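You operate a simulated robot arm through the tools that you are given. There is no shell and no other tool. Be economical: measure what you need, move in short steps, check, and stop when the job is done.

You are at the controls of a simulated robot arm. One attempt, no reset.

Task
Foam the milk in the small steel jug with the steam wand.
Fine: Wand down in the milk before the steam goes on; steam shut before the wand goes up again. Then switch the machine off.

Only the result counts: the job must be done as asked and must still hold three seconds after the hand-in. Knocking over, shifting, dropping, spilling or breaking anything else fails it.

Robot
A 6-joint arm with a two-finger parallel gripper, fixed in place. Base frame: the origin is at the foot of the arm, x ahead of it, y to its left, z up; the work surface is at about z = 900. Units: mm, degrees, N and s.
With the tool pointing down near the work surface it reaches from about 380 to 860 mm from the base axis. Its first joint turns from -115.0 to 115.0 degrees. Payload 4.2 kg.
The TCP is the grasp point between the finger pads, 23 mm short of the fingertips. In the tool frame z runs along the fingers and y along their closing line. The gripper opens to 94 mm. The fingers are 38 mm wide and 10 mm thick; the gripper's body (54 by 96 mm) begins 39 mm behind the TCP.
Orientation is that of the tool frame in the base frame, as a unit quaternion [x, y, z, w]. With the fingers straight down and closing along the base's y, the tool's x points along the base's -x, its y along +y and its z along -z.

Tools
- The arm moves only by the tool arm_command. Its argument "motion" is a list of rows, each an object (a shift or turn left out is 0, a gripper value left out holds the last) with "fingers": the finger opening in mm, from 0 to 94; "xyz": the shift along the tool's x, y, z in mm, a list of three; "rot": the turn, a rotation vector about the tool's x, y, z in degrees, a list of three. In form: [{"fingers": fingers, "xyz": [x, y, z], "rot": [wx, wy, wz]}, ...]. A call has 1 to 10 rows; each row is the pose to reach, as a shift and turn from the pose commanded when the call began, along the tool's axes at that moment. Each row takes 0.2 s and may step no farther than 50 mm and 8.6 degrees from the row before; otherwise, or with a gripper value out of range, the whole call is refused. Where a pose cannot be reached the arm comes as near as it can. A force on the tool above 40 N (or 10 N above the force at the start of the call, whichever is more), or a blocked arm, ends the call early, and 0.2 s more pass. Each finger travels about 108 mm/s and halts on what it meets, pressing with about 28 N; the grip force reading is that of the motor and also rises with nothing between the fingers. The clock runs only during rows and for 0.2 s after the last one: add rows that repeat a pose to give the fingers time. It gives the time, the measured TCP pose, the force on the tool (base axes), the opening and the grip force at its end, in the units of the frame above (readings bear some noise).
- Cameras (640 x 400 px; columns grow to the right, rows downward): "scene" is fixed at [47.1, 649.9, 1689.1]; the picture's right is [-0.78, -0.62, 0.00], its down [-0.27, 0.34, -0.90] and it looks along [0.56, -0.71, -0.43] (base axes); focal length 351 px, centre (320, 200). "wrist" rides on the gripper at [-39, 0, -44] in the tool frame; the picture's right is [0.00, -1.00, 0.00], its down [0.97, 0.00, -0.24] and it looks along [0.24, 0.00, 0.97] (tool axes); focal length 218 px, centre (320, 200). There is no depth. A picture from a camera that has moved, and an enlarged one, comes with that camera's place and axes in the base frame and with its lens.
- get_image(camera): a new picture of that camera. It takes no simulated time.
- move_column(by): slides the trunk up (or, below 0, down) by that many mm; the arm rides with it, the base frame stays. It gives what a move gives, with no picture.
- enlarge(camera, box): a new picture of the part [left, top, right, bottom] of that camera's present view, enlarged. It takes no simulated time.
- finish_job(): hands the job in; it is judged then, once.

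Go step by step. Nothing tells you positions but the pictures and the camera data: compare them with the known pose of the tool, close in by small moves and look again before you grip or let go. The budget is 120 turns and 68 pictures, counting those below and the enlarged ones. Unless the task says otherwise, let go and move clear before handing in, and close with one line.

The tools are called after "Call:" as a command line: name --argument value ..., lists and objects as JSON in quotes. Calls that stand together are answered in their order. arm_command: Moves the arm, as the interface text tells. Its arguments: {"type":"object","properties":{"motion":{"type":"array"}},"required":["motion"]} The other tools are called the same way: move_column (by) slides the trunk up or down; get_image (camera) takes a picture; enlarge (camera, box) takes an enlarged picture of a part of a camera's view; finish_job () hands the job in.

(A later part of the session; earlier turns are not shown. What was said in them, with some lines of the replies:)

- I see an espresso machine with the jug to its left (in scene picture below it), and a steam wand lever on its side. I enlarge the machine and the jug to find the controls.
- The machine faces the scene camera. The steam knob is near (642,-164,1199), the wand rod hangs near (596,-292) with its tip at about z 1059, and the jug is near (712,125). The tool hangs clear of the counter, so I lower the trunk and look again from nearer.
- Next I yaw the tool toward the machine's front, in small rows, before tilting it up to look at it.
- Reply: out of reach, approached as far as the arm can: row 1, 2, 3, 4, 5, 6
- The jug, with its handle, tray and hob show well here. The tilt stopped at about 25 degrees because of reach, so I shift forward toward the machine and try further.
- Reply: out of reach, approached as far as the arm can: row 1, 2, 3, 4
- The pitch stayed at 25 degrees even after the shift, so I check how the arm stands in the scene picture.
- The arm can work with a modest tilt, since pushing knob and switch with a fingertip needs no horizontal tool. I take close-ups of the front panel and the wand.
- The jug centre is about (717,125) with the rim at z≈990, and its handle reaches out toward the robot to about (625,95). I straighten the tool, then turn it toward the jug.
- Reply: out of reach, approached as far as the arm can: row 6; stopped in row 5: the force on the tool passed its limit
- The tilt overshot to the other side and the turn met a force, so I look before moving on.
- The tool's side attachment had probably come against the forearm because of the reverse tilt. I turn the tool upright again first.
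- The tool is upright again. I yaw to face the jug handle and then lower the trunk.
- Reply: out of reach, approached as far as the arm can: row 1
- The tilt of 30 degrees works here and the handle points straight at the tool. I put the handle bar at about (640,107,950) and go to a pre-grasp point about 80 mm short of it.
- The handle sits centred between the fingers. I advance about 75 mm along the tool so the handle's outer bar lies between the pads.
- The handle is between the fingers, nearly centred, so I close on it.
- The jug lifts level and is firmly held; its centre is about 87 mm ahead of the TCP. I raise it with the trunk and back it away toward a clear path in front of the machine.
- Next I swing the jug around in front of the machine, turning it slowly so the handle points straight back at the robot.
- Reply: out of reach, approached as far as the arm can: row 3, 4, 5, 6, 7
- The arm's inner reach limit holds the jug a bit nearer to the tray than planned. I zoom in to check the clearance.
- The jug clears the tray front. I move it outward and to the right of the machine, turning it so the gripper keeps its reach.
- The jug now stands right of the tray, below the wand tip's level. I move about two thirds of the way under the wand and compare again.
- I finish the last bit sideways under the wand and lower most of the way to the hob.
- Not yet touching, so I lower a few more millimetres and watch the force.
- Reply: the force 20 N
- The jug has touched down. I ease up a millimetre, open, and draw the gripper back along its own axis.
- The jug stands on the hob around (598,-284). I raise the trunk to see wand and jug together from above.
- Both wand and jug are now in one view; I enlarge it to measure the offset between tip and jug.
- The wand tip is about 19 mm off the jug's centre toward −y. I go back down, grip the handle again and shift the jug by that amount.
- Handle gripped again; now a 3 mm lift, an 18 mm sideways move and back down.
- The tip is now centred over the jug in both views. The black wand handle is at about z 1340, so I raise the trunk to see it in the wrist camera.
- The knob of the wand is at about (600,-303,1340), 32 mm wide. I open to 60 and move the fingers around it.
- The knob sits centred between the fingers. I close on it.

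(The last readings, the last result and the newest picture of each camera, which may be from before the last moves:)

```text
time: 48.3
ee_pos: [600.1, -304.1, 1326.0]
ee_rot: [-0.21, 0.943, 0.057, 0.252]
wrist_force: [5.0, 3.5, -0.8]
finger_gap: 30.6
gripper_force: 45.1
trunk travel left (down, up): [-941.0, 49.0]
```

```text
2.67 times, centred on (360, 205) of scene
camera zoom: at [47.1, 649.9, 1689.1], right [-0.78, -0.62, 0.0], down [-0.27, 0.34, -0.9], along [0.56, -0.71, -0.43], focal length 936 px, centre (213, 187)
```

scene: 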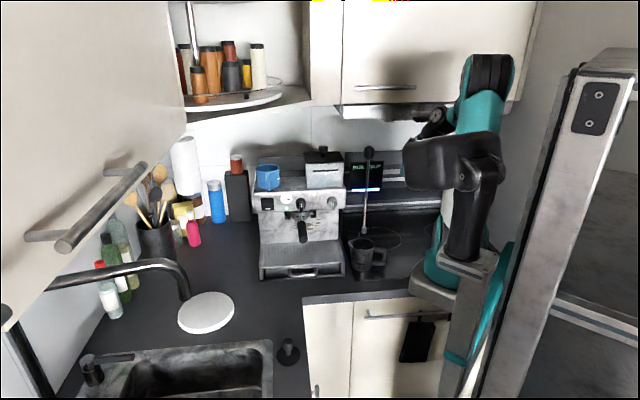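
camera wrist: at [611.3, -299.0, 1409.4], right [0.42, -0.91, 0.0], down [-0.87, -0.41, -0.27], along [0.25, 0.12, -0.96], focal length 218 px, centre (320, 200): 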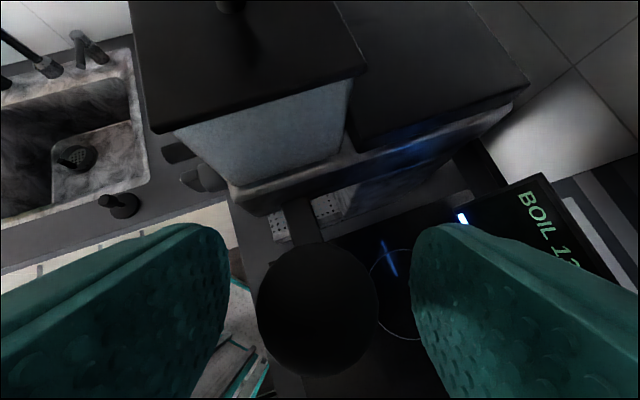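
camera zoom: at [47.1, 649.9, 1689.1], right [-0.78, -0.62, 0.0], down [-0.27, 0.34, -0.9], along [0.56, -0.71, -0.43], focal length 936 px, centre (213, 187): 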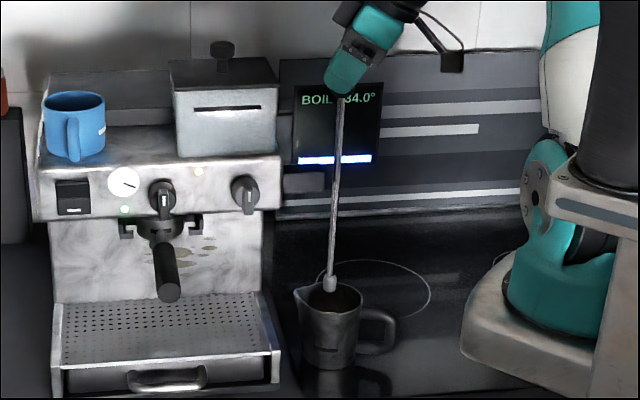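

The wand slides down with the gripper and the tip is entering the jug centrally. I continue down in steps.

Call:
arm_command --motion '[{"xyz": [5, 0, 8.7]}, {"xyz": [15, 0, 26]}, {"xyz": [25, 0, 43.3]}, {"xyz": [32.5, 0, 56.3]}, {"xyz": [32.5, 0, 56.3]}]'

Call:
enlarge --camera "scene" --box '[290, 130, 430, 280]'

Call:
get_image --camera "wrist"

```text
time: 49.5
ee_pos: [601.0, -302.8, 1260.1]
ee_rot: [-0.21, 0.943, 0.057, 0.251]
wrist_force: [5.0, 0.2, -0.5]
finger_gap: 30.7
gripper_force: 44.9
trunk travel left (down, up): [-941.0, 49.0]
```

```text
2.67 times, centred on (360, 205) of scene
camera zoom: at [47.1, 649.9, 1689.1], right [-0.78, -0.62, 0.0], down [-0.27, 0.34, -0.9], along [0.56, -0.71, -0.43], focal length 936 px, centre (213, 187)
```

zoom: 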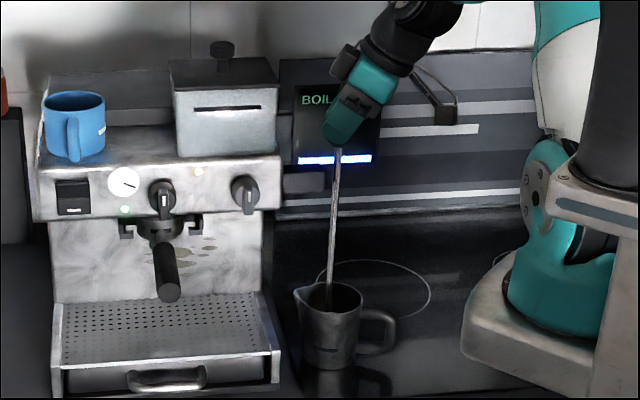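

```text
27 pictures are left
camera wrist: at [610.8, -298.6, 1318.6], right [0.42, -0.91, 0.0], down [-0.87, -0.41, -0.27], along [0.25, 0.12, -0.96], focal length 218 px, centre (320, 200)
```

wrist: 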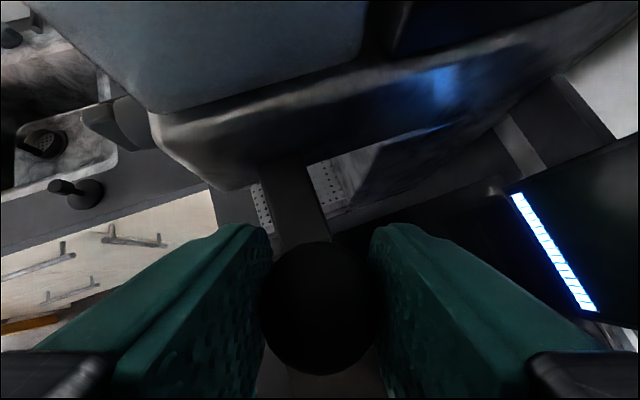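

Travel so far is 91 mm; the tip should be near the milk surface. I go about 27 mm further with small rows.

Call:
arm_command --motion '[{"xyz": [3, 0, 5.2]}, {"xyz": [6, 0, 10.4]}, {"xyz": [9, 0, 15.6]}, {"xyz": [12, 0, 20.8]}, {"xyz": [13.5, 0, 23.4]}, {"xyz": [13.5, 0, 23.4]}]'

Call:
enlarge --camera "scene" --box '[290, 150, 410, 280]'

```text
time: 50.6
ee_pos: [600.5, -303.0, 1239.6]
ee_rot: [-0.21, 0.942, 0.055, 0.256]
wrist_force: [-9.6, 5.5, 22.5]
finger_gap: 30.6
gripper_force: 45.1
trunk travel left (down, up): [-941.0, 49.0]
stopped in row 5: the force on the tool passed its limit (the readings are from after the stop); the commanded pose is now the measured one
```

```text
3.08 times, centred on (350, 215) of scene
camera zoom: at [47.1, 649.9, 1689.1], right [-0.78, -0.62, 0.0], down [-0.27, 0.34, -0.9], along [0.56, -0.71, -0.43], focal length 1080 px, centre (228, 154)
```

zoom: 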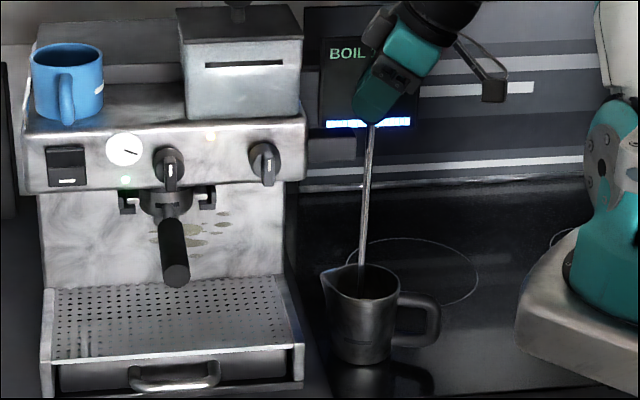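

A stop is felt at 111 mm of travel, so the wand is fully down. I release it and draw back, then check that it stays down.

Call:
arm_command --motion '[{"fingers": 45, "xyz": [0, 0, -1]}, {"fingers": 62, "xyz": [0, 0, -1]}, {"fingers": 62, "xyz": [10, 0, -20]}, {"xyz": [30, 0, -50]}, {"xyz": [50, 0, -80]}, {"xyz": [70, 0, -110]}, {"xyz": [70, 0, -110]}]'

Call:
get_image --camera "wrist"

Call:
enlarge --camera "scene" --box '[290, 150, 410, 280]'

```text
time: 52.2
ee_pos: [497.4, -352.7, 1296.4]
ee_rot: [-0.211, 0.942, 0.054, 0.254]
wrist_force: [0.4, 0.0, -0.3]
finger_gap: 62.0
gripper_force: 0.0
trunk travel left (down, up): [-941.0, 49.0]
```

```text
25 pictures are left
camera wrist: at [507.7, -347.7, 1355.7], right [0.42, -0.91, 0.0], down [-0.87, -0.41, -0.28], along [0.26, 0.12, -0.96], focal length 218 px, centre (320, 200)
```

wrist: 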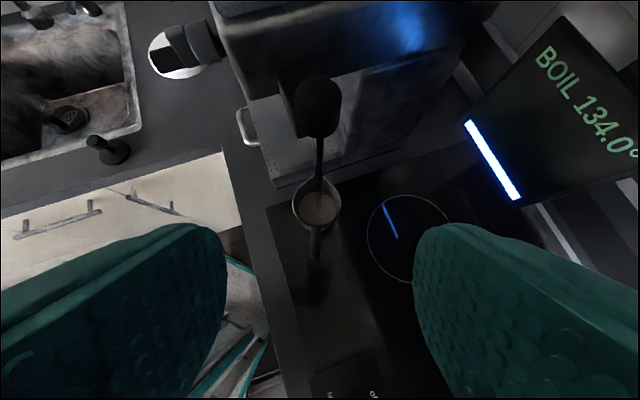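

```text
3.08 times, centred on (350, 215) of scene
camera zoom: at [47.1, 649.9, 1689.1], right [-0.78, -0.62, 0.0], down [-0.27, 0.34, -0.9], along [0.56, -0.71, -0.43], focal length 1080 px, centre (228, 154)
```

zoom: 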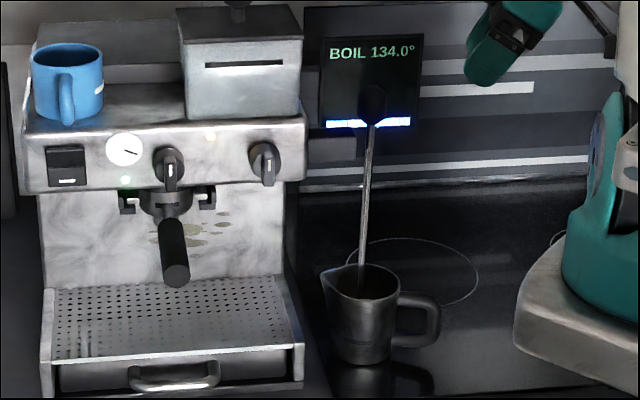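

The wand stays down. I zoom in on the jug from above to see the tip below the milk surface.

Call:
enlarge --camera "wrist" --box '[270, 150, 370, 250]'

```text
4.00 times, centred on (320, 200) of wrist
camera zoom: at [507.7, -347.7, 1355.7], right [0.42, -0.91, 0.0], down [-0.87, -0.41, -0.28], along [0.26, 0.12, -0.96], focal length 873 px, centre (320, 200)
```

zoom: 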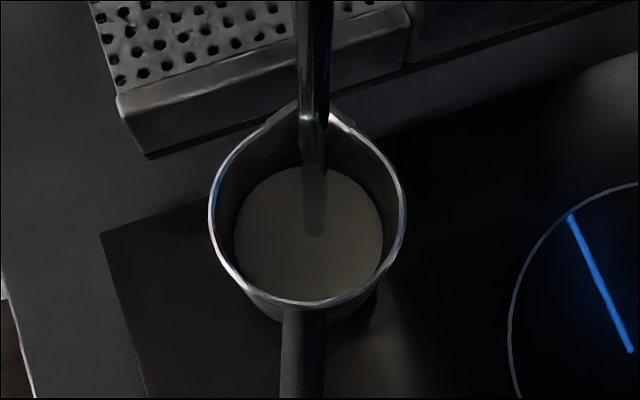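

The nozzle is down in the milk, centred. Now I turn toward the machine's front in place, before going to the steam knob.

Call:
arm_command --motion '[{"rot": [4.27, 0, 7.25], "fingers": 40}, {"rot": [8.53, 0, 14.5]}, {"rot": [12.8, 0, 21.7]}, {"rot": [17.1, 0, 29]}, {"rot": [21.3, 0, 36.2]}, {"rot": [25.6, 0, 43.5]}, {"rot": [29.9, 0, 50.7]}, {"rot": [34.1, 0, 58]}, {"rot": [38.4, 0, 65.2]}, {"rot": [38.4, 0, 65.2]}]'

```text
time: 54.4
ee_pos: [497.2, -353.4, 1296.4]
ee_rot: [0.413, 0.872, -0.116, 0.238]
wrist_force: [-0.8, -0.9, -0.4]
finger_gap: 39.7
gripper_force: 0.0
trunk travel left (down, up): [-941.0, 49.0]
```

Orientation is as planned. I move across in front of the machine, staying clear of the panel and wand.

Call:
arm_command --motion '[{"xyz": [33, 24, -19]}, {"xyz": [66, 48, -38]}, {"xyz": [98, 71, -57.6]}, {"xyz": [116, 112, -63.4]}, {"xyz": [134, 153, -69.2]}, {"xyz": [152, 194, -75]}, {"xyz": [169, 234, -81]}, {"xyz": [169, 234, -81]}]'

Call:
get_image --camera "wrist"

```text
time: 56.2
ee_pos: [559.0, -60.7, 1277.5]
ee_rot: [0.412, 0.872, -0.116, 0.238]
wrist_force: [1.0, 0.2, -0.8]
finger_gap: 40.2
gripper_force: 0.1
out of reach, approached as far as the arm can: row 2, 3, 4, 5
trunk travel left (down, up): [-941.0, 49.0]
```

```text
22 pictures are left
camera wrist: at [565.6, -68.5, 1336.9], right [-0.77, -0.64, 0.01], down [-0.61, 0.74, -0.29], along [0.18, -0.23, -0.96], focal length 218 px, centre (320, 200)
```

wrist: 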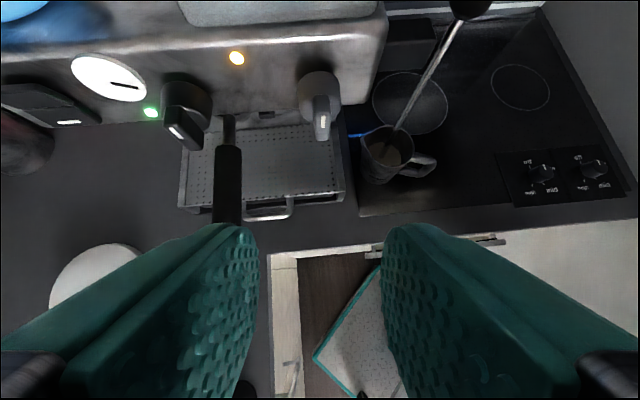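

The steam knob's lever is straight ahead of the tool. I tilt the tool up toward horizontal while lowering it to knob height, keeping about 100 mm off the panel.

Call:
arm_command --motion '[{"xyz": [2, 0, 10], "rot": [0, -8.5, 0]}, {"xyz": [4, 0, 21], "rot": [0, -17, 0]}, {"xyz": [6.5, 0, 32], "rot": [0, -25.5, 0]}, {"xyz": [9, 0, 43], "rot": [0, -34, 0]}, {"xyz": [11, 0, 54], "rot": [0, -42.5, 0]}, {"xyz": [13, 0, 65], "rot": [0, -51, 0]}, {"xyz": [15, 0, 74.7], "rot": [0, -59.5, 0]}, {"xyz": [15, 0, 74.7], "rot": [0, -59.5, 0]}]'

Call:
get_image --camera "wrist"

```text
time: 58.0
ee_pos: [558.2, -77.0, 1206.6]
ee_rot: [0.3, 0.64, -0.303, 0.639]
wrist_force: [0.1, 0.8, -0.1]
finger_gap: 39.9
gripper_force: 0.0
out of reach, approached as far as the arm can: row 7, 8
trunk travel left (down, up): [-941.0, 49.0]
```

```text
21 pictures are left
camera wrist: at [530.3, -42.2, 1246.7], right [-0.77, -0.64, 0.01], down [-0.16, 0.18, -0.97], along [0.62, -0.75, -0.24], focal length 218 px, centre (320, 200)
```

wrist: 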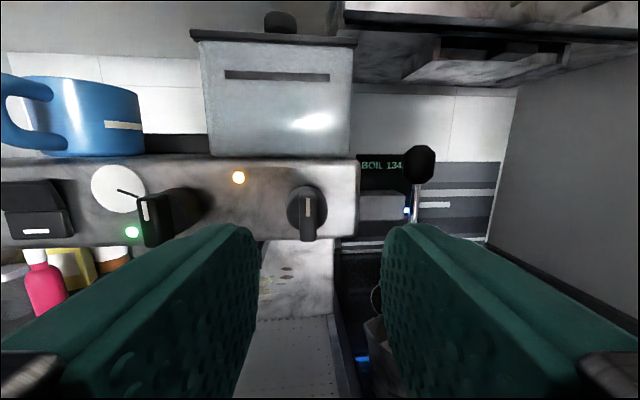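

The tool is horizontal and the lever knob is about 12 mm left of the tool axis. I centre on it and go forward partway.

Call:
arm_command --motion '[{"xyz": [2, 6, 0]}, {"xyz": [4, 12, 10]}, {"xyz": [4, 12, 30]}, {"xyz": [4, 12, 50]}, {"xyz": [4, 12, 50]}]'

Call:
get_image --camera "wrist"

Call:
enlarge --camera "scene" --box '[260, 150, 380, 250]'

```text
time: 59.2
ee_pos: [557.5, -86.1, 1199.6]
ee_rot: [0.301, 0.641, -0.304, 0.638]
wrist_force: [0.2, -0.4, -0.1]
finger_gap: 40.0
gripper_force: 0.1
out of reach, approached as far as the arm can: row 1, 2, 3, 4, 5
trunk travel left (down, up): [-941.0, 49.0]
```

```text
20 pictures are left
camera wrist: at [529.0, -52.1, 1239.8], right [-0.77, -0.63, 0.01], down [-0.16, 0.18, -0.97], along [0.61, -0.75, -0.24], focal length 218 px, centre (320, 200)
```

wrist: 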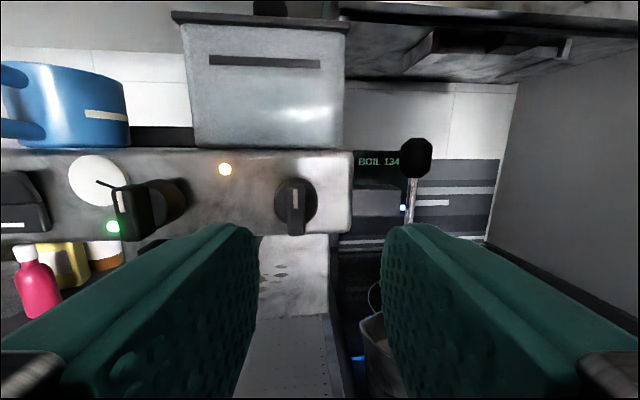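

```text
4.00 times, centred on (320, 200) of scene
camera zoom: at [47.1, 649.9, 1689.1], right [-0.78, -0.62, 0.0], down [-0.27, 0.34, -0.9], along [0.56, -0.71, -0.43], focal length 1404 px, centre (320, 200)
```

zoom: 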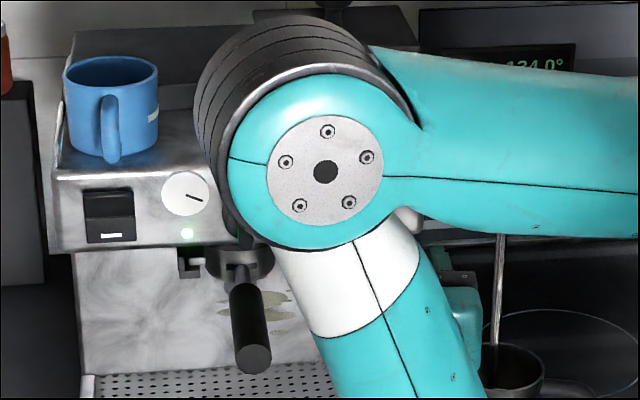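

The arm would not follow there, so it sits at a joint limit with the tool fully level. I ease the tilt back by about 20 degrees and try the same move.

Call:
arm_command --motion '[{"rot": [0, 7, 0]}, {"rot": [0, 14, 0]}, {"rot": [0, 20, 0]}, {"rot": [0, 20, 0]}]'

Call:
arm_command --motion '[{"xyz": [0, 8, 0]}, {"xyz": [0, 17, 0]}, {"xyz": [0, 17, 0]}]'

```text
time: 60.2
ee_pos: [558.5, -85.1, 1198.6]
ee_rot: [0.348, 0.742, -0.247, 0.518]
wrist_force: [-0.9, 0.0, 0.1]
finger_gap: 40.0
gripper_force: 0.1
trunk travel left (down, up): [-941.0, 49.0]
```

```text
time: 61.0
ee_pos: [571.9, -73.7, 1199.5]
ee_rot: [0.349, 0.741, -0.248, 0.518]
wrist_force: [-0.2, -1.1, -0.1]
finger_gap: 40.0
gripper_force: 0.1
trunk travel left (down, up): [-941.0, 49.0]
```

With the tool at 70 degrees the arm follows again and is lined up with the knob. I advance 55 mm and look.

Call:
arm_command --motion '[{"xyz": [-6, 0, 17]}, {"xyz": [-13, 0, 35]}, {"xyz": [-18.8, 0, 51.7]}, {"xyz": [-18.8, 0, 51.7]}]'

Call:
get_image --camera "wrist"

```text
time: 62.0
ee_pos: [607.5, -118.1, 1198.7]
ee_rot: [0.348, 0.741, -0.247, 0.519]
wrist_force: [0.8, -0.1, -0.3]
finger_gap: 40.1
gripper_force: 0.0
trunk travel left (down, up): [-941.0, 49.0]
```

```text
18 pictures are left
camera wrist: at [588.2, -95.8, 1253.1], right [-0.77, -0.64, 0.01], down [-0.36, 0.43, -0.83], along [0.53, -0.64, -0.56], focal length 218 px, centre (320, 200)
```

wrist: 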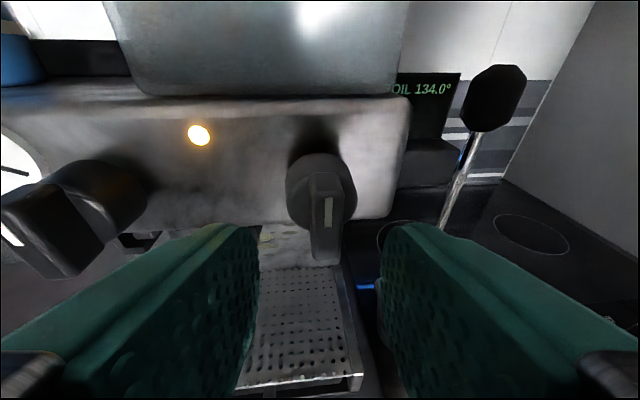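

The lever is nearly centred and just ahead of the fingertips. I advance another 18 mm to straddle it, then close gently.

Call:
arm_command --motion '[{"xyz": [-2, -2, 5.6]}, {"xyz": [-4, -2, 11.3]}, {"xyz": [-6.2, -2, 17]}, {"xyz": [-6.2, -2, 17]}]'

Call:
arm_command --motion '[{"fingers": 25}, {"fingers": 10}, {"fingers": 0}, {"fingers": 0}]'

Call:
get_image --camera "wrist"

```text
time: 63.0
ee_pos: [617.0, -132.4, 1199.0]
ee_rot: [0.348, 0.74, -0.248, 0.519]
wrist_force: [-0.2, 0.6, -0.4]
finger_gap: 39.9
gripper_force: 0.1
trunk travel left (down, up): [-941.0, 49.0]
```

```text
time: 64.0
ee_pos: [616.5, -134.0, 1198.7]
ee_rot: [0.347, 0.74, -0.248, 0.519]
wrist_force: [-3.1, -2.8, -0.2]
finger_gap: 12.8
gripper_force: 45.4
trunk travel left (down, up): [-941.0, 49.0]
```

```text
17 pictures are left
camera wrist: at [597.9, -111.1, 1252.2], right [-0.77, -0.64, 0.01], down [-0.36, 0.43, -0.83], along [0.53, -0.64, -0.56], focal length 218 px, centre (320, 200)
```

wrist: 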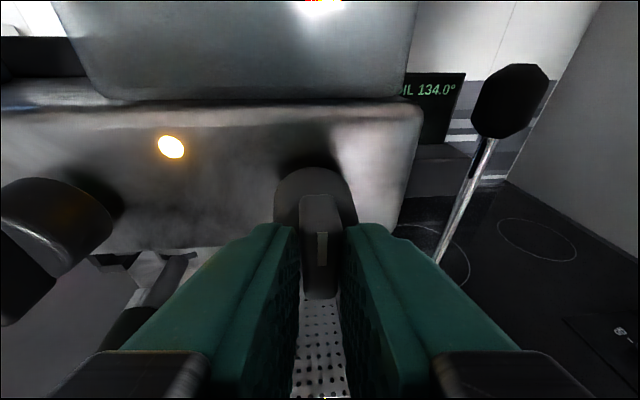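

The lever is held. I try a small counter-clockwise turn about the knob's axis, watching whether the lever follows.

Call:
arm_command --motion '[{"rot": [1.7, 0, -4.7]}, {"rot": [3.4, 0, -9.4]}, {"rot": [5.1, 0, -14.1]}, {"rot": [6.8, 0, -18.8]}, {"rot": [6.8, 0, -18.8]}]'

Call:
get_image --camera "wrist"

```text
time: 65.2
ee_pos: [616.9, -132.8, 1199.6]
ee_rot: [0.253, 0.771, -0.372, 0.451]
wrist_force: [-1.5, 2.5, 3.9]
finger_gap: 22.2
gripper_force: 45.0
trunk travel left (down, up): [-941.0, 49.0]
```

```text
16 pictures are left
camera wrist: at [611.9, -99.4, 1249.5], right [-0.72, -0.6, 0.35], down [-0.58, 0.24, -0.78], along [0.38, -0.76, -0.52], focal length 218 px, centre (320, 200)
```

wrist: 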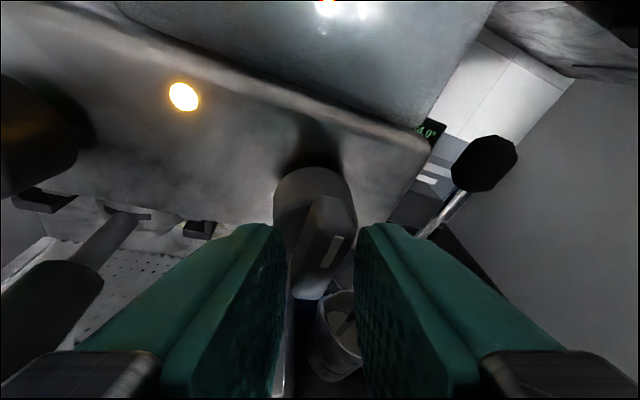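

The lever stayed put and spread the fingers, so that way is the stop. I turn back and go clockwise instead.

Call:
arm_command --motion '[{"rot": [-2, 0, 5.6]}, {"rot": [-4.1, 0, 11.3]}, {"rot": [-6.8, 0, 18.8]}, {"rot": [-8.2, 0, 22.5]}, {"rot": [-10.3, 0, 28.2]}, {"rot": [-12.3, 0, 33.8]}, {"rot": [-14.4, 0, 39.5]}, {"rot": [-15.4, 0, 42.3]}, {"rot": [-15.4, 0, 42.3]}]'

Call:
get_image --camera "wrist"

```text
time: 67.2
ee_pos: [615.1, -133.8, 1198.6]
ee_rot: [0.452, 0.671, -0.081, 0.583]
wrist_force: [-16.3, -5.2, 0.1]
finger_gap: 12.8
gripper_force: 45.1
trunk travel left (down, up): [-941.0, 49.0]
```

```text
15 pictures are left
camera wrist: at [580.4, -126.0, 1247.6], right [-0.7, -0.58, -0.42], down [-0.08, 0.65, -0.75], along [0.71, -0.49, -0.51], focal length 218 px, centre (320, 200)
```

wrist: 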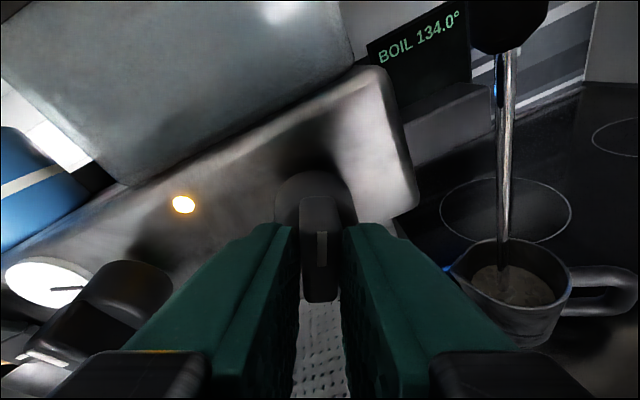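

The lever follows clockwise, and the milk surface looks speckled near the nozzle. I zoom in there.

Call:
enlarge --camera "wrist" --box '[420, 200, 620, 360]'

Call:
arm_command --motion '[{"rot": [-2, 0, 5.6]}, {"rot": [-4.1, 0, 11.3]}, {"rot": [-6.2, 0, 17]}, {"rot": [-8.2, 0, 22.6]}, {"rot": [-10.3, 0, 28.2]}, {"rot": [-10.3, 0, 28.2]}]'

Call:
get_image --camera "wrist"

```text
2.50 times, centred on (520, 280) of wrist
camera zoom: at [580.4, -126.0, 1247.6], right [-0.7, -0.58, -0.42], down [-0.08, 0.65, -0.75], along [0.71, -0.49, -0.51], focal length 546 px, centre (-180, 0)
```

zoom: 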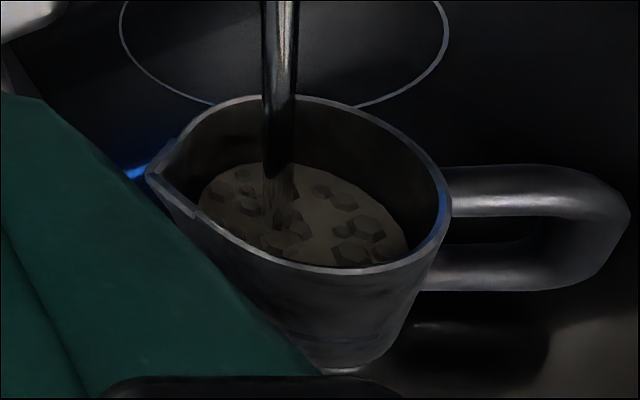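

```text
time: 68.0
ee_pos: [616.6, -134.3, 1199.0]
ee_rot: [0.518, 0.606, 0.022, 0.603]
wrist_force: [-8.5, -10.1, -2.3]
finger_gap: 12.9
gripper_force: 44.9
out of reach, approached as far as the arm can: row 3
trunk travel left (down, up): [-941.0, 49.0]
stopped in row 3: the force on the tool passed its limit (the readings are from after the stop); the commanded pose is now the measured one
```

```text
13 pictures are left
camera wrist: at [571.7, -133.2, 1240.0], right [-0.6, -0.46, -0.65], down [0.08, 0.78, -0.62], along [0.79, -0.43, -0.43], focal length 218 px, centre (320, 200)
```

wrist: 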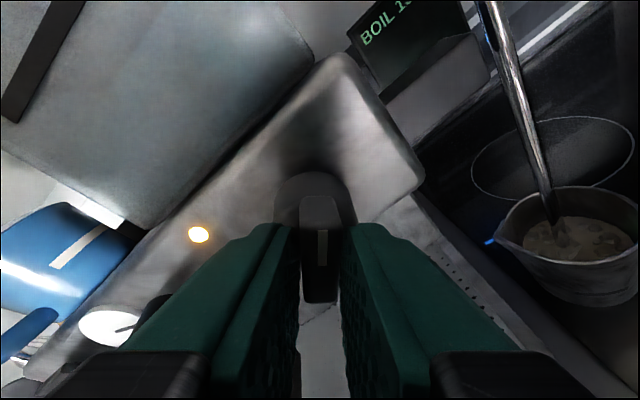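

Steam is on and bubbles swirl in the milk. I hold here and let it foam, checking the level.

Call:
arm_command --motion '[{"rot": [0, 0, 0]}, {}, {}, {}, {}, {}, {}, {}, {}, {}]'

Call:
arm_command --motion '[{"rot": [0, 0, 0]}, {}, {}, {}, {}, {}, {}, {}, {}, {}]'

Call:
enlarge --camera "wrist" --box '[440, 140, 640, 320]'

```text
time: 70.2
ee_pos: [616.4, -133.9, 1198.8]
ee_rot: [0.518, 0.606, 0.022, 0.603]
wrist_force: [-20.2, -22.6, -7.2]
finger_gap: 12.8
gripper_force: 44.5
trunk travel left (down, up): [-941.0, 49.0]
```

```text
time: 72.4
ee_pos: [616.5, -133.5, 1198.7]
ee_rot: [0.518, 0.606, 0.023, 0.603]
wrist_force: [-20.0, -25.7, -7.6]
finger_gap: 13.0
gripper_force: 44.9
trunk travel left (down, up): [-941.0, 49.0]
```

```text
2.22 times, centred on (540, 230) of wrist
camera zoom: at [571.7, -133.3, 1239.9], right [-0.6, -0.46, -0.65], down [0.07, 0.78, -0.62], along [0.8, -0.42, -0.43], focal length 485 px, centre (-169, 133)
```

zoom: 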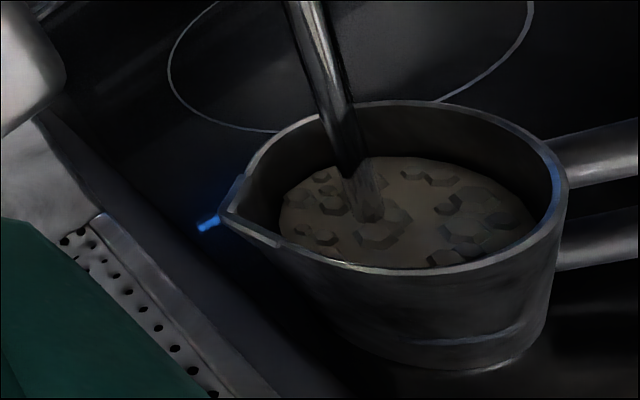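

Foaming goes on. I wait about six more seconds and look at the level again.

Call:
arm_command --motion '[{"rot": [0, 0, 0]}, {}, {}, {}, {}, {}, {}, {}, {}, {}]'

Call:
arm_command --motion '[{"rot": [0, 0, 0]}, {}, {}, {}, {}, {}, {}, {}, {}, {}]'

Call:
enlarge --camera "wrist" --box '[440, 140, 640, 320]'

```text
time: 74.6
ee_pos: [616.0, -132.6, 1199.2]
ee_rot: [0.518, 0.606, 0.023, 0.603]
wrist_force: [-20.5, -24.4, -7.7]
finger_gap: 12.9
gripper_force: 45.3
trunk travel left (down, up): [-941.0, 49.0]
```

```text
time: 76.8
ee_pos: [616.3, -134.6, 1199.2]
ee_rot: [0.517, 0.607, 0.024, 0.603]
wrist_force: [-19.9, -24.0, -9.4]
finger_gap: 13.0
gripper_force: 45.2
trunk travel left (down, up): [-941.0, 49.0]
```

```text
2.22 times, centred on (540, 230) of wrist
camera zoom: at [571.7, -133.2, 1239.9], right [-0.6, -0.46, -0.65], down [0.07, 0.78, -0.62], along [0.8, -0.42, -0.43], focal length 485 px, centre (-169, 133)
```

zoom: 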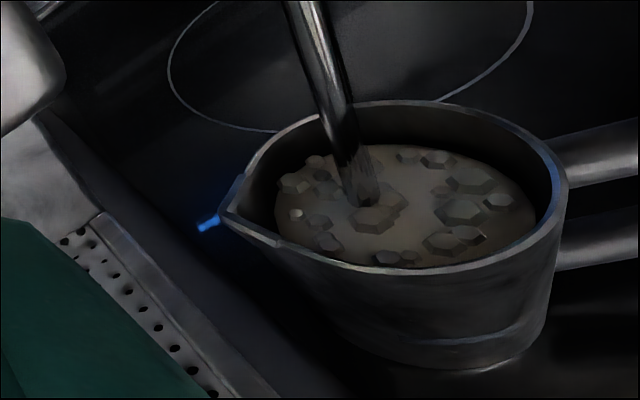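

The foam is rising but well below the rim. I give it about four more seconds.

Call:
arm_command --motion '[{"rot": [0, 0, 0]}, {}, {}, {}, {}, {}, {}, {}, {}, {}]'

Call:
arm_command --motion '[{"rot": [0, 0, 0]}, {}, {}, {}, {}, {}, {}, {}]'

Call:
enlarge --camera "wrist" --box '[440, 140, 640, 320]'

```text
time: 79.0
ee_pos: [616.6, -132.9, 1198.3]
ee_rot: [0.518, 0.607, 0.024, 0.603]
wrist_force: [-19.9, -23.6, -8.7]
finger_gap: 12.8
gripper_force: 44.7
trunk travel left (down, up): [-941.0, 49.0]
```

```text
time: 80.8
ee_pos: [615.7, -133.4, 1199.3]
ee_rot: [0.517, 0.607, 0.024, 0.603]
wrist_force: [-20.3, -23.5, -9.7]
finger_gap: 12.8
gripper_force: 45.2
trunk travel left (down, up): [-941.0, 49.0]
```

```text
2.22 times, centred on (540, 230) of wrist
camera zoom: at [571.7, -133.1, 1239.8], right [-0.6, -0.46, -0.65], down [0.07, 0.78, -0.62], along [0.8, -0.42, -0.43], focal length 485 px, centre (-169, 133)
```

zoom: 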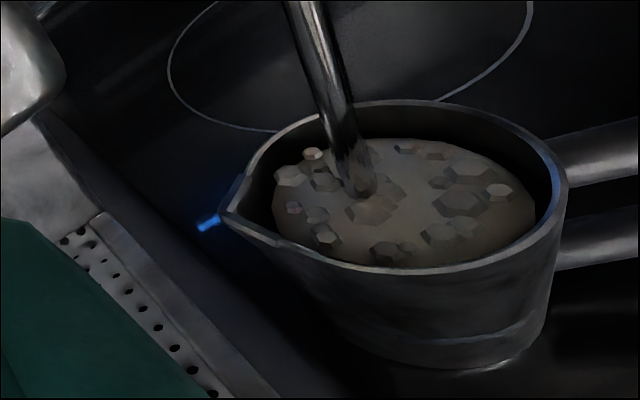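

Good foam has built up. I shut the steam now by turning the lever back counter-clockwise to its stop.

Call:
arm_command --motion '[{"rot": [2.4, 0, -6.6]}, {"rot": [4.8, 0, -13.2]}, {"rot": [7.2, 0, -19.8]}, {"rot": [9.6, 0, -26.4]}, {"rot": [12, 0, -33]}, {"rot": [14, 0, -38.5]}, {"rot": [15.4, 0, -42.3]}, {"rot": [15.4, 0, -42.3]}]'

Call:
get_image --camera "wrist"

```text
time: 82.6
ee_pos: [616.3, -131.6, 1199.0]
ee_rot: [0.339, 0.749, -0.275, 0.498]
wrist_force: [-27.5, -5.1, -8.4]
finger_gap: 13.7
gripper_force: 45.1
trunk travel left (down, up): [-941.0, 49.0]
```

```text
9 pictures are left
camera wrist: at [601.6, -109.0, 1252.9], right [-0.78, -0.62, 0.07], down [-0.4, 0.41, -0.82], along [0.48, -0.67, -0.57], focal length 218 px, centre (320, 200)
```

wrist: 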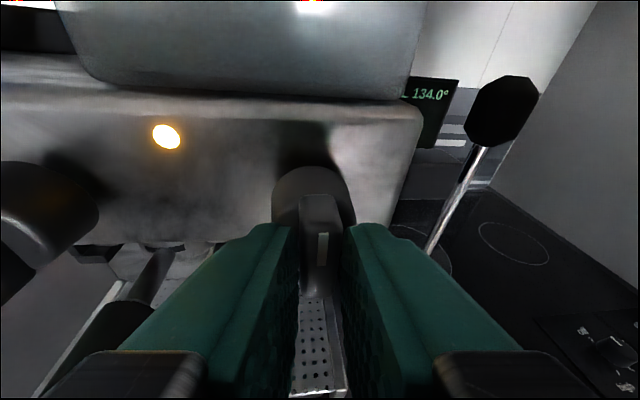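

The lever is back at its stop, so the steam is shut. I open, back out and straighten the small roll.

Call:
arm_command --motion '[{"fingers": 25}, {"fingers": 40}, {"fingers": 40, "rot": [-1.4, 0, 3.8]}, {"xyz": [7, 0, -19], "rot": [-1.4, 0, 3.8]}, {"xyz": [14, 0, -38], "rot": [-1.4, 0, 3.8]}, {"xyz": [21, 0, -56], "rot": [-1.4, 0, 3.8]}, {"xyz": [21, 0, -56], "rot": [-1.4, 0, 3.8]}]'

```text
time: 84.2
ee_pos: [581.5, -84.4, 1198.9]
ee_rot: [0.357, 0.741, -0.25, 0.511]
wrist_force: [0.9, -0.3, 0.2]
finger_gap: 39.9
gripper_force: 0.0
trunk travel left (down, up): [-941.0, 49.0]
```

Clear of the lever. I raise the tool and tilt it back to 30 degrees, as it was before.

Call:
arm_command --motion '[{"xyz": [-15, 0, -12.3], "rot": [0, 8, 0]}, {"xyz": [-30, 0, -24.7], "rot": [0, 16, 0]}, {"xyz": [-45, 0, -37], "rot": [0, 24, 0]}, {"xyz": [-60, 0, -49.4], "rot": [0, 32, 0]}, {"xyz": [-74.4, 0, -61.7], "rot": [0, 40, 0]}, {"xyz": [-74.4, 0, -61.7], "rot": [0, 40, 0], "fingers": 60}]'

```text
time: 85.6
ee_pos: [562.1, -59.7, 1291.5]
ee_rot: [0.419, 0.872, -0.111, 0.227]
wrist_force: [-0.5, 0.4, 0.4]
finger_gap: 60.1
gripper_force: 0.1
trunk travel left (down, up): [-941.0, 49.0]
```

Next I go across to a point about 100 mm in front of and above the lowered wand knob.

Call:
arm_command --motion '[{"xyz": [-25, -31, 14]}, {"xyz": [-50, -61.5, 28]}, {"xyz": [-75, -92, 42]}, {"xyz": [-99.3, -123, 55.7]}, {"xyz": [-99.3, -123, 55.7]}]'

Call:
get_image --camera "wrist"

```text
time: 86.8
ee_pos: [537.0, -226.6, 1290.6]
ee_rot: [0.42, 0.871, -0.112, 0.227]
wrist_force: [-0.3, 0.2, 0.1]
finger_gap: 60.1
gripper_force: 0.0
trunk travel left (down, up): [-941.0, 49.0]
```

```text
8 pictures are left
camera wrist: at [543.1, -237.0, 1351.0], right [-0.78, -0.62, 0.01], down [-0.6, 0.75, -0.27], along [0.16, -0.21, -0.96], focal length 218 px, centre (320, 200)
```

wrist: 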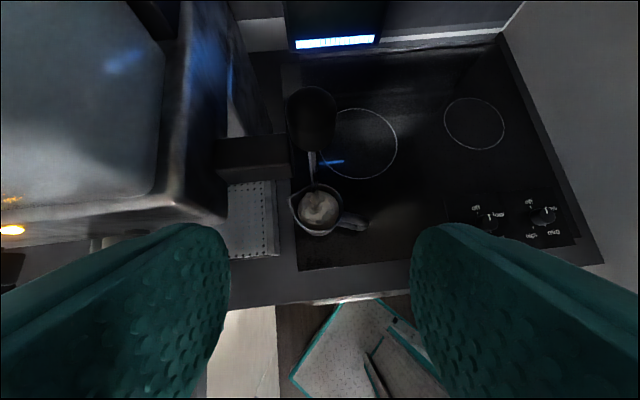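

The foam is visible and the steam has stopped. The wand knob is about 100 mm ahead; I bring the fingers around it.

Call:
arm_command --motion '[{"fingers": 52, "xyz": [-15, 2, 23]}, {"xyz": [-31, 2, 46]}, {"xyz": [-47, 2, 70]}, {"xyz": [-62.5, 2, 93]}, {"xyz": [-62.5, 2, 93]}]'

Call:
get_image --camera "wrist"

```text
time: 88.0
ee_pos: [600.2, -303.6, 1240.4]
ee_rot: [0.421, 0.871, -0.112, 0.227]
wrist_force: [0.5, 0.0, 0.7]
finger_gap: 51.8
gripper_force: 0.0
trunk travel left (down, up): [-941.0, 49.0]
```

```text
7 pictures are left
camera wrist: at [606.5, -313.7, 1298.8], right [-0.78, -0.62, 0.01], down [-0.6, 0.75, -0.27], along [0.16, -0.21, -0.96], focal length 218 px, centre (320, 200)
```

wrist: 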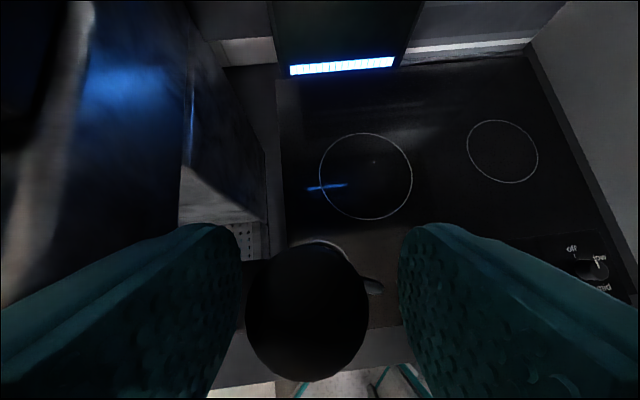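

The knob is between the fingers, about 3 mm left of centre. I centre, close, and lift the wand straight up.

Call:
arm_command --motion '[{"xyz": [0, 3, 0]}, {"xyz": [0, 3, 0], "fingers": 35}, {"xyz": [0, 3, 0], "fingers": 15}, {"xyz": [0, 3, 0], "fingers": 0}, {"xyz": [0, 3, 0], "fingers": 0}]'

Call:
arm_command --motion '[{"xyz": [-5, 0, -9]}, {"xyz": [-15, 0, -26.2]}, {"xyz": [-25, 0, -43.6]}, {"xyz": [-35, 0, -61]}, {"xyz": [-45, 0, -78.5]}, {"xyz": [-51, 0, -91]}, {"xyz": [-54, 0, -96]}, {"xyz": [-54, 0, -96]}]'

Call:
enlarge --camera "scene" --box '[290, 120, 430, 280]'

```text
time: 89.2
ee_pos: [602.4, -301.3, 1240.4]
ee_rot: [0.42, 0.872, -0.111, 0.226]
wrist_force: [2.2, 0.7, -0.9]
finger_gap: 30.7
gripper_force: 44.9
trunk travel left (down, up): [-941.0, 49.0]
```

```text
time: 91.0
ee_pos: [602.3, -301.5, 1350.8]
ee_rot: [0.42, 0.872, -0.111, 0.226]
wrist_force: [-3.5, -3.7, -0.7]
finger_gap: 30.7
gripper_force: 45.1
trunk travel left (down, up): [-941.0, 49.0]
```

```text
2.50 times, centred on (360, 200) of scene
camera zoom: at [47.1, 649.9, 1689.1], right [-0.78, -0.62, 0.0], down [-0.27, 0.34, -0.9], along [0.56, -0.71, -0.43], focal length 878 px, centre (220, 200)
```

zoom: 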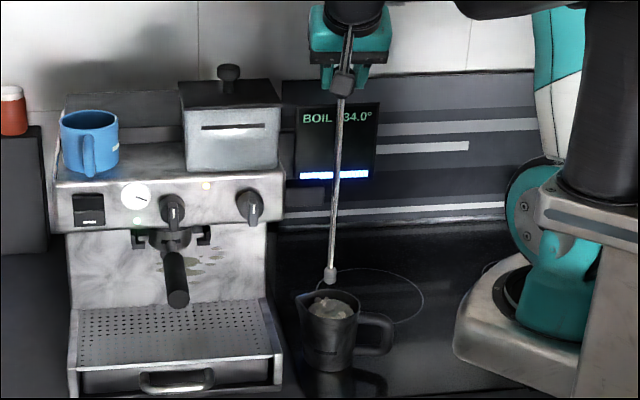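

The wand is up again with its tip above the jug. I release it and back away the way I came.

Call:
arm_command --motion '[{"fingers": 42}, {"fingers": 60}, {"fingers": 60}, {"xyz": [24, 0, -20]}, {"xyz": [50, 0, -43]}, {"xyz": [77.4, 0, -66]}, {"xyz": [77.4, 0, -66]}]'

Call:
arm_command --motion '[{"xyz": [25, 31, -14], "fingers": 0}, {"xyz": [50, 61.5, -28]}, {"xyz": [75, 92, -42]}, {"xyz": [99.3, 123, -55.7]}, {"xyz": [99.3, 123, -55.7]}]'

```text
time: 92.6
ee_pos: [539.6, -222.8, 1369.2]
ee_rot: [0.421, 0.871, -0.113, 0.226]
wrist_force: [-0.2, 0.0, 0.5]
finger_gap: 59.9
gripper_force: 0.1
trunk travel left (down, up): [-941.0, 49.0]
```

```text
time: 93.8
ee_pos: [565.7, -58.3, 1371.5]
ee_rot: [0.42, 0.872, -0.111, 0.226]
wrist_force: [0.3, -0.3, 0.4]
finger_gap: 0.0
gripper_force: 27.6
trunk travel left (down, up): [-941.0, 49.0]
```

The fingers are closed now. I move left across the front to face the power switch, then tilt up to 70 degrees.

Call:
arm_command --motion '[{"xyz": [10.3, 32.4, 17.3]}, {"xyz": [20.6, 64.8, 34.7]}, {"xyz": [30.9, 97.2, 52]}, {"xyz": [41.2, 129.7, 69.3]}, {"xyz": [51.5, 162, 86.7]}, {"xyz": [61.8, 194.5, 104]}, {"xyz": [61.8, 194.5, 104]}]'

Call:
arm_command --motion '[{"rot": [0, -8.2, 0]}, {"rot": [0, -16.4, 0]}, {"rot": [0, -24.6, 0]}, {"rot": [0, -32.8, 0]}, {"rot": [0, -40.5, 0]}, {"rot": [0, -40.5, 0]}]'

Call:
get_image --camera "wrist"

```text
time: 95.4
ee_pos: [715.7, 65.4, 1249.6]
ee_rot: [0.42, 0.871, -0.113, 0.227]
wrist_force: [-0.9, -1.4, 0.2]
finger_gap: 0.0
gripper_force: 27.7
trunk travel left (down, up): [-941.0, 49.0]
```

```text
time: 96.8
ee_pos: [715.2, 66.8, 1247.4]
ee_rot: [0.356, 0.738, -0.252, 0.515]
wrist_force: [-0.3, 0.1, -0.8]
finger_gap: 0.0
gripper_force: 27.8
trunk travel left (down, up): [-941.0, 49.0]
```

```text
5 pictures are left
camera wrist: at [697.7, 88.6, 1300.7], right [-0.78, -0.62, 0.0], down [-0.35, 0.44, -0.83], along [0.51, -0.65, -0.56], focal length 218 px, centre (320, 200)
```

wrist: 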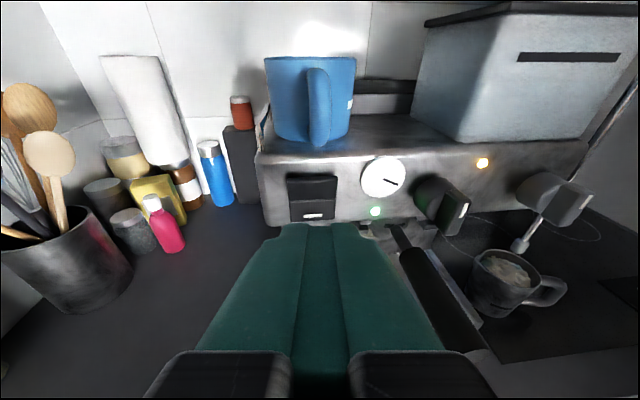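

The switch's lower half is at about (799,-32,1183). I come down to its level, shift 3 mm left, and go forward to just short of it.

Call:
arm_command --motion '[{"xyz": [25, 1, 9]}, {"xyz": [50, 2, 18]}, {"xyz": [74.3, 3.3, 27]}, {"xyz": [64, 3.3, 55]}, {"xyz": [54, 3.3, 83]}, {"xyz": [49, 3.3, 96.5]}, {"xyz": [49, 3.3, 96.5]}]'

Call:
get_image --camera "wrist"

```text
time: 98.4
ee_pos: [763.1, 11.4, 1168.1]
ee_rot: [0.356, 0.739, -0.251, 0.514]
wrist_force: [-0.4, -0.2, -0.4]
finger_gap: 0.0
gripper_force: 27.8
trunk travel left (down, up): [-941.0, 49.0]
```

```text
4 pictures are left
camera wrist: at [745.4, 33.0, 1221.8], right [-0.78, -0.62, 0.01], down [-0.35, 0.44, -0.83], along [0.51, -0.65, -0.56], focal length 218 px, centre (320, 200)
```

wrist: 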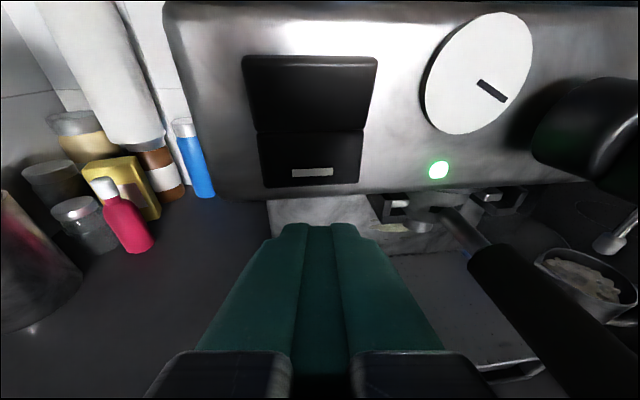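

Just below and in front of the switch now. I enlarge the rocker once to see which half stands out.

Call:
enlarge --camera "wrist" --box '[220, 40, 400, 200]'

```text
2.50 times, centred on (310, 120) of wrist
camera zoom: at [745.4, 33.0, 1221.8], right [-0.78, -0.62, 0.01], down [-0.35, 0.44, -0.83], along [0.51, -0.65, -0.56], focal length 546 px, centre (345, 400)
```

zoom: 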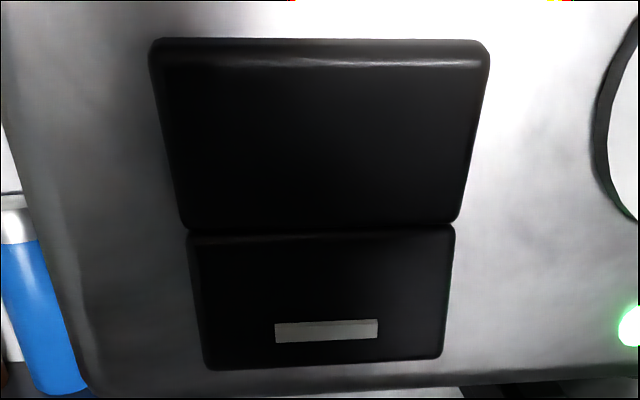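

The upper half stands proud while the lower, marked half is pressed in, so off should be the upper half. I rise 34 mm and press it with the fingertips in small steps.

Call:
arm_command --motion '[{"xyz": [-16, 2, -5.8]}, {"xyz": [-32, 3, -11.6]}, {"xyz": [-36, 3, -0.3]}, {"xyz": [-38, 3, 5.3]}, {"xyz": [-39.2, 3, 8.6]}, {"xyz": [-40.2, 3, 11.4]}, {"xyz": [-41.2, 3, 14.2]}, {"xyz": [-42.2, 3, 17]}, {"xyz": [-43.2, 3, 19.4]}]'

```text
time: 100.0
ee_pos: [779.2, -4.3, 1203.7]
ee_rot: [0.355, 0.739, -0.252, 0.514]
wrist_force: [-24.4, 11.2, 7.6]
finger_gap: 0.1
gripper_force: 28.1
trunk travel left (down, up): [-941.0, 49.0]
stopped in row 7: the force on the tool passed its limit (the readings are from after the stop); the commanded pose is now the measured one
```

The push met firm resistance. I back off 40 mm and check the switch and the green lamp.

Call:
arm_command --motion '[{"xyz": [7, 0, -19]}, {"xyz": [14, 0, -38]}, {"xyz": [14, 0, -38]}]'

Call:
get_image --camera "wrist"

```text
time: 100.8
ee_pos: [755.6, 27.2, 1202.6]
ee_rot: [0.355, 0.739, -0.252, 0.513]
wrist_force: [0.7, 0.3, 0.8]
finger_gap: 0.0
gripper_force: 28.1
trunk travel left (down, up): [-941.0, 49.0]
```

```text
2 pictures are left
camera wrist: at [737.9, 49.4, 1254.8], right [-0.78, -0.62, 0.01], down [-0.35, 0.44, -0.83], along [0.51, -0.65, -0.56], focal length 218 px, centre (320, 200)
```

wrist: 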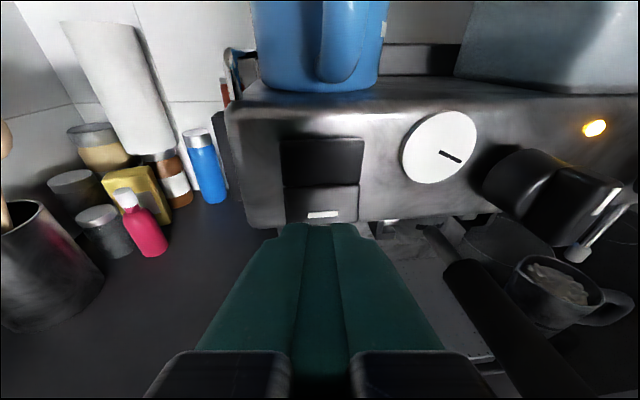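

The green lamp has gone out, so the machine is off. I move well clear and take a final look.

Call:
arm_command --motion '[{"xyz": [12, 0, -33]}, {"xyz": [20, 8, -56]}, {"xyz": [8, 20, -90]}, {"xyz": [-10, 30, -110]}, {"xyz": [-30, 35, -125], "fingers": 40}, {"xyz": [-30, 35, -125]}]'

Call:
enlarge --camera "scene" --box '[240, 140, 410, 290]'

```text
time: 102.2
ee_pos: [717.6, 132.1, 1273.3]
ee_rot: [0.354, 0.742, -0.248, 0.512]
wrist_force: [0.6, -0.3, -0.5]
finger_gap: 40.0
gripper_force: 0.1
trunk travel left (down, up): [-941.0, 49.0]
```

```text
2.67 times, centred on (325, 215) of scene
camera zoom: at [47.1, 649.9, 1689.1], right [-0.78, -0.62, 0.0], down [-0.27, 0.34, -0.9], along [0.56, -0.71, -0.43], focal length 936 px, centre (307, 160)
```

zoom: 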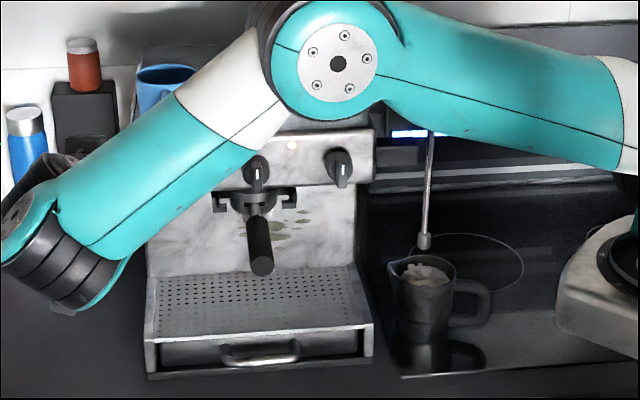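

The wand is up, the steam lever is at its stop, the lamps are out, and the jug of foamed milk stands upright with the arm clear of it. I hand in.

Call:
finish_job

```text
The job is handed in.
```

The milk is foamed: the wand was down in it before the steam went on, the steam was shut before the wand went up, and the machine is switched off.
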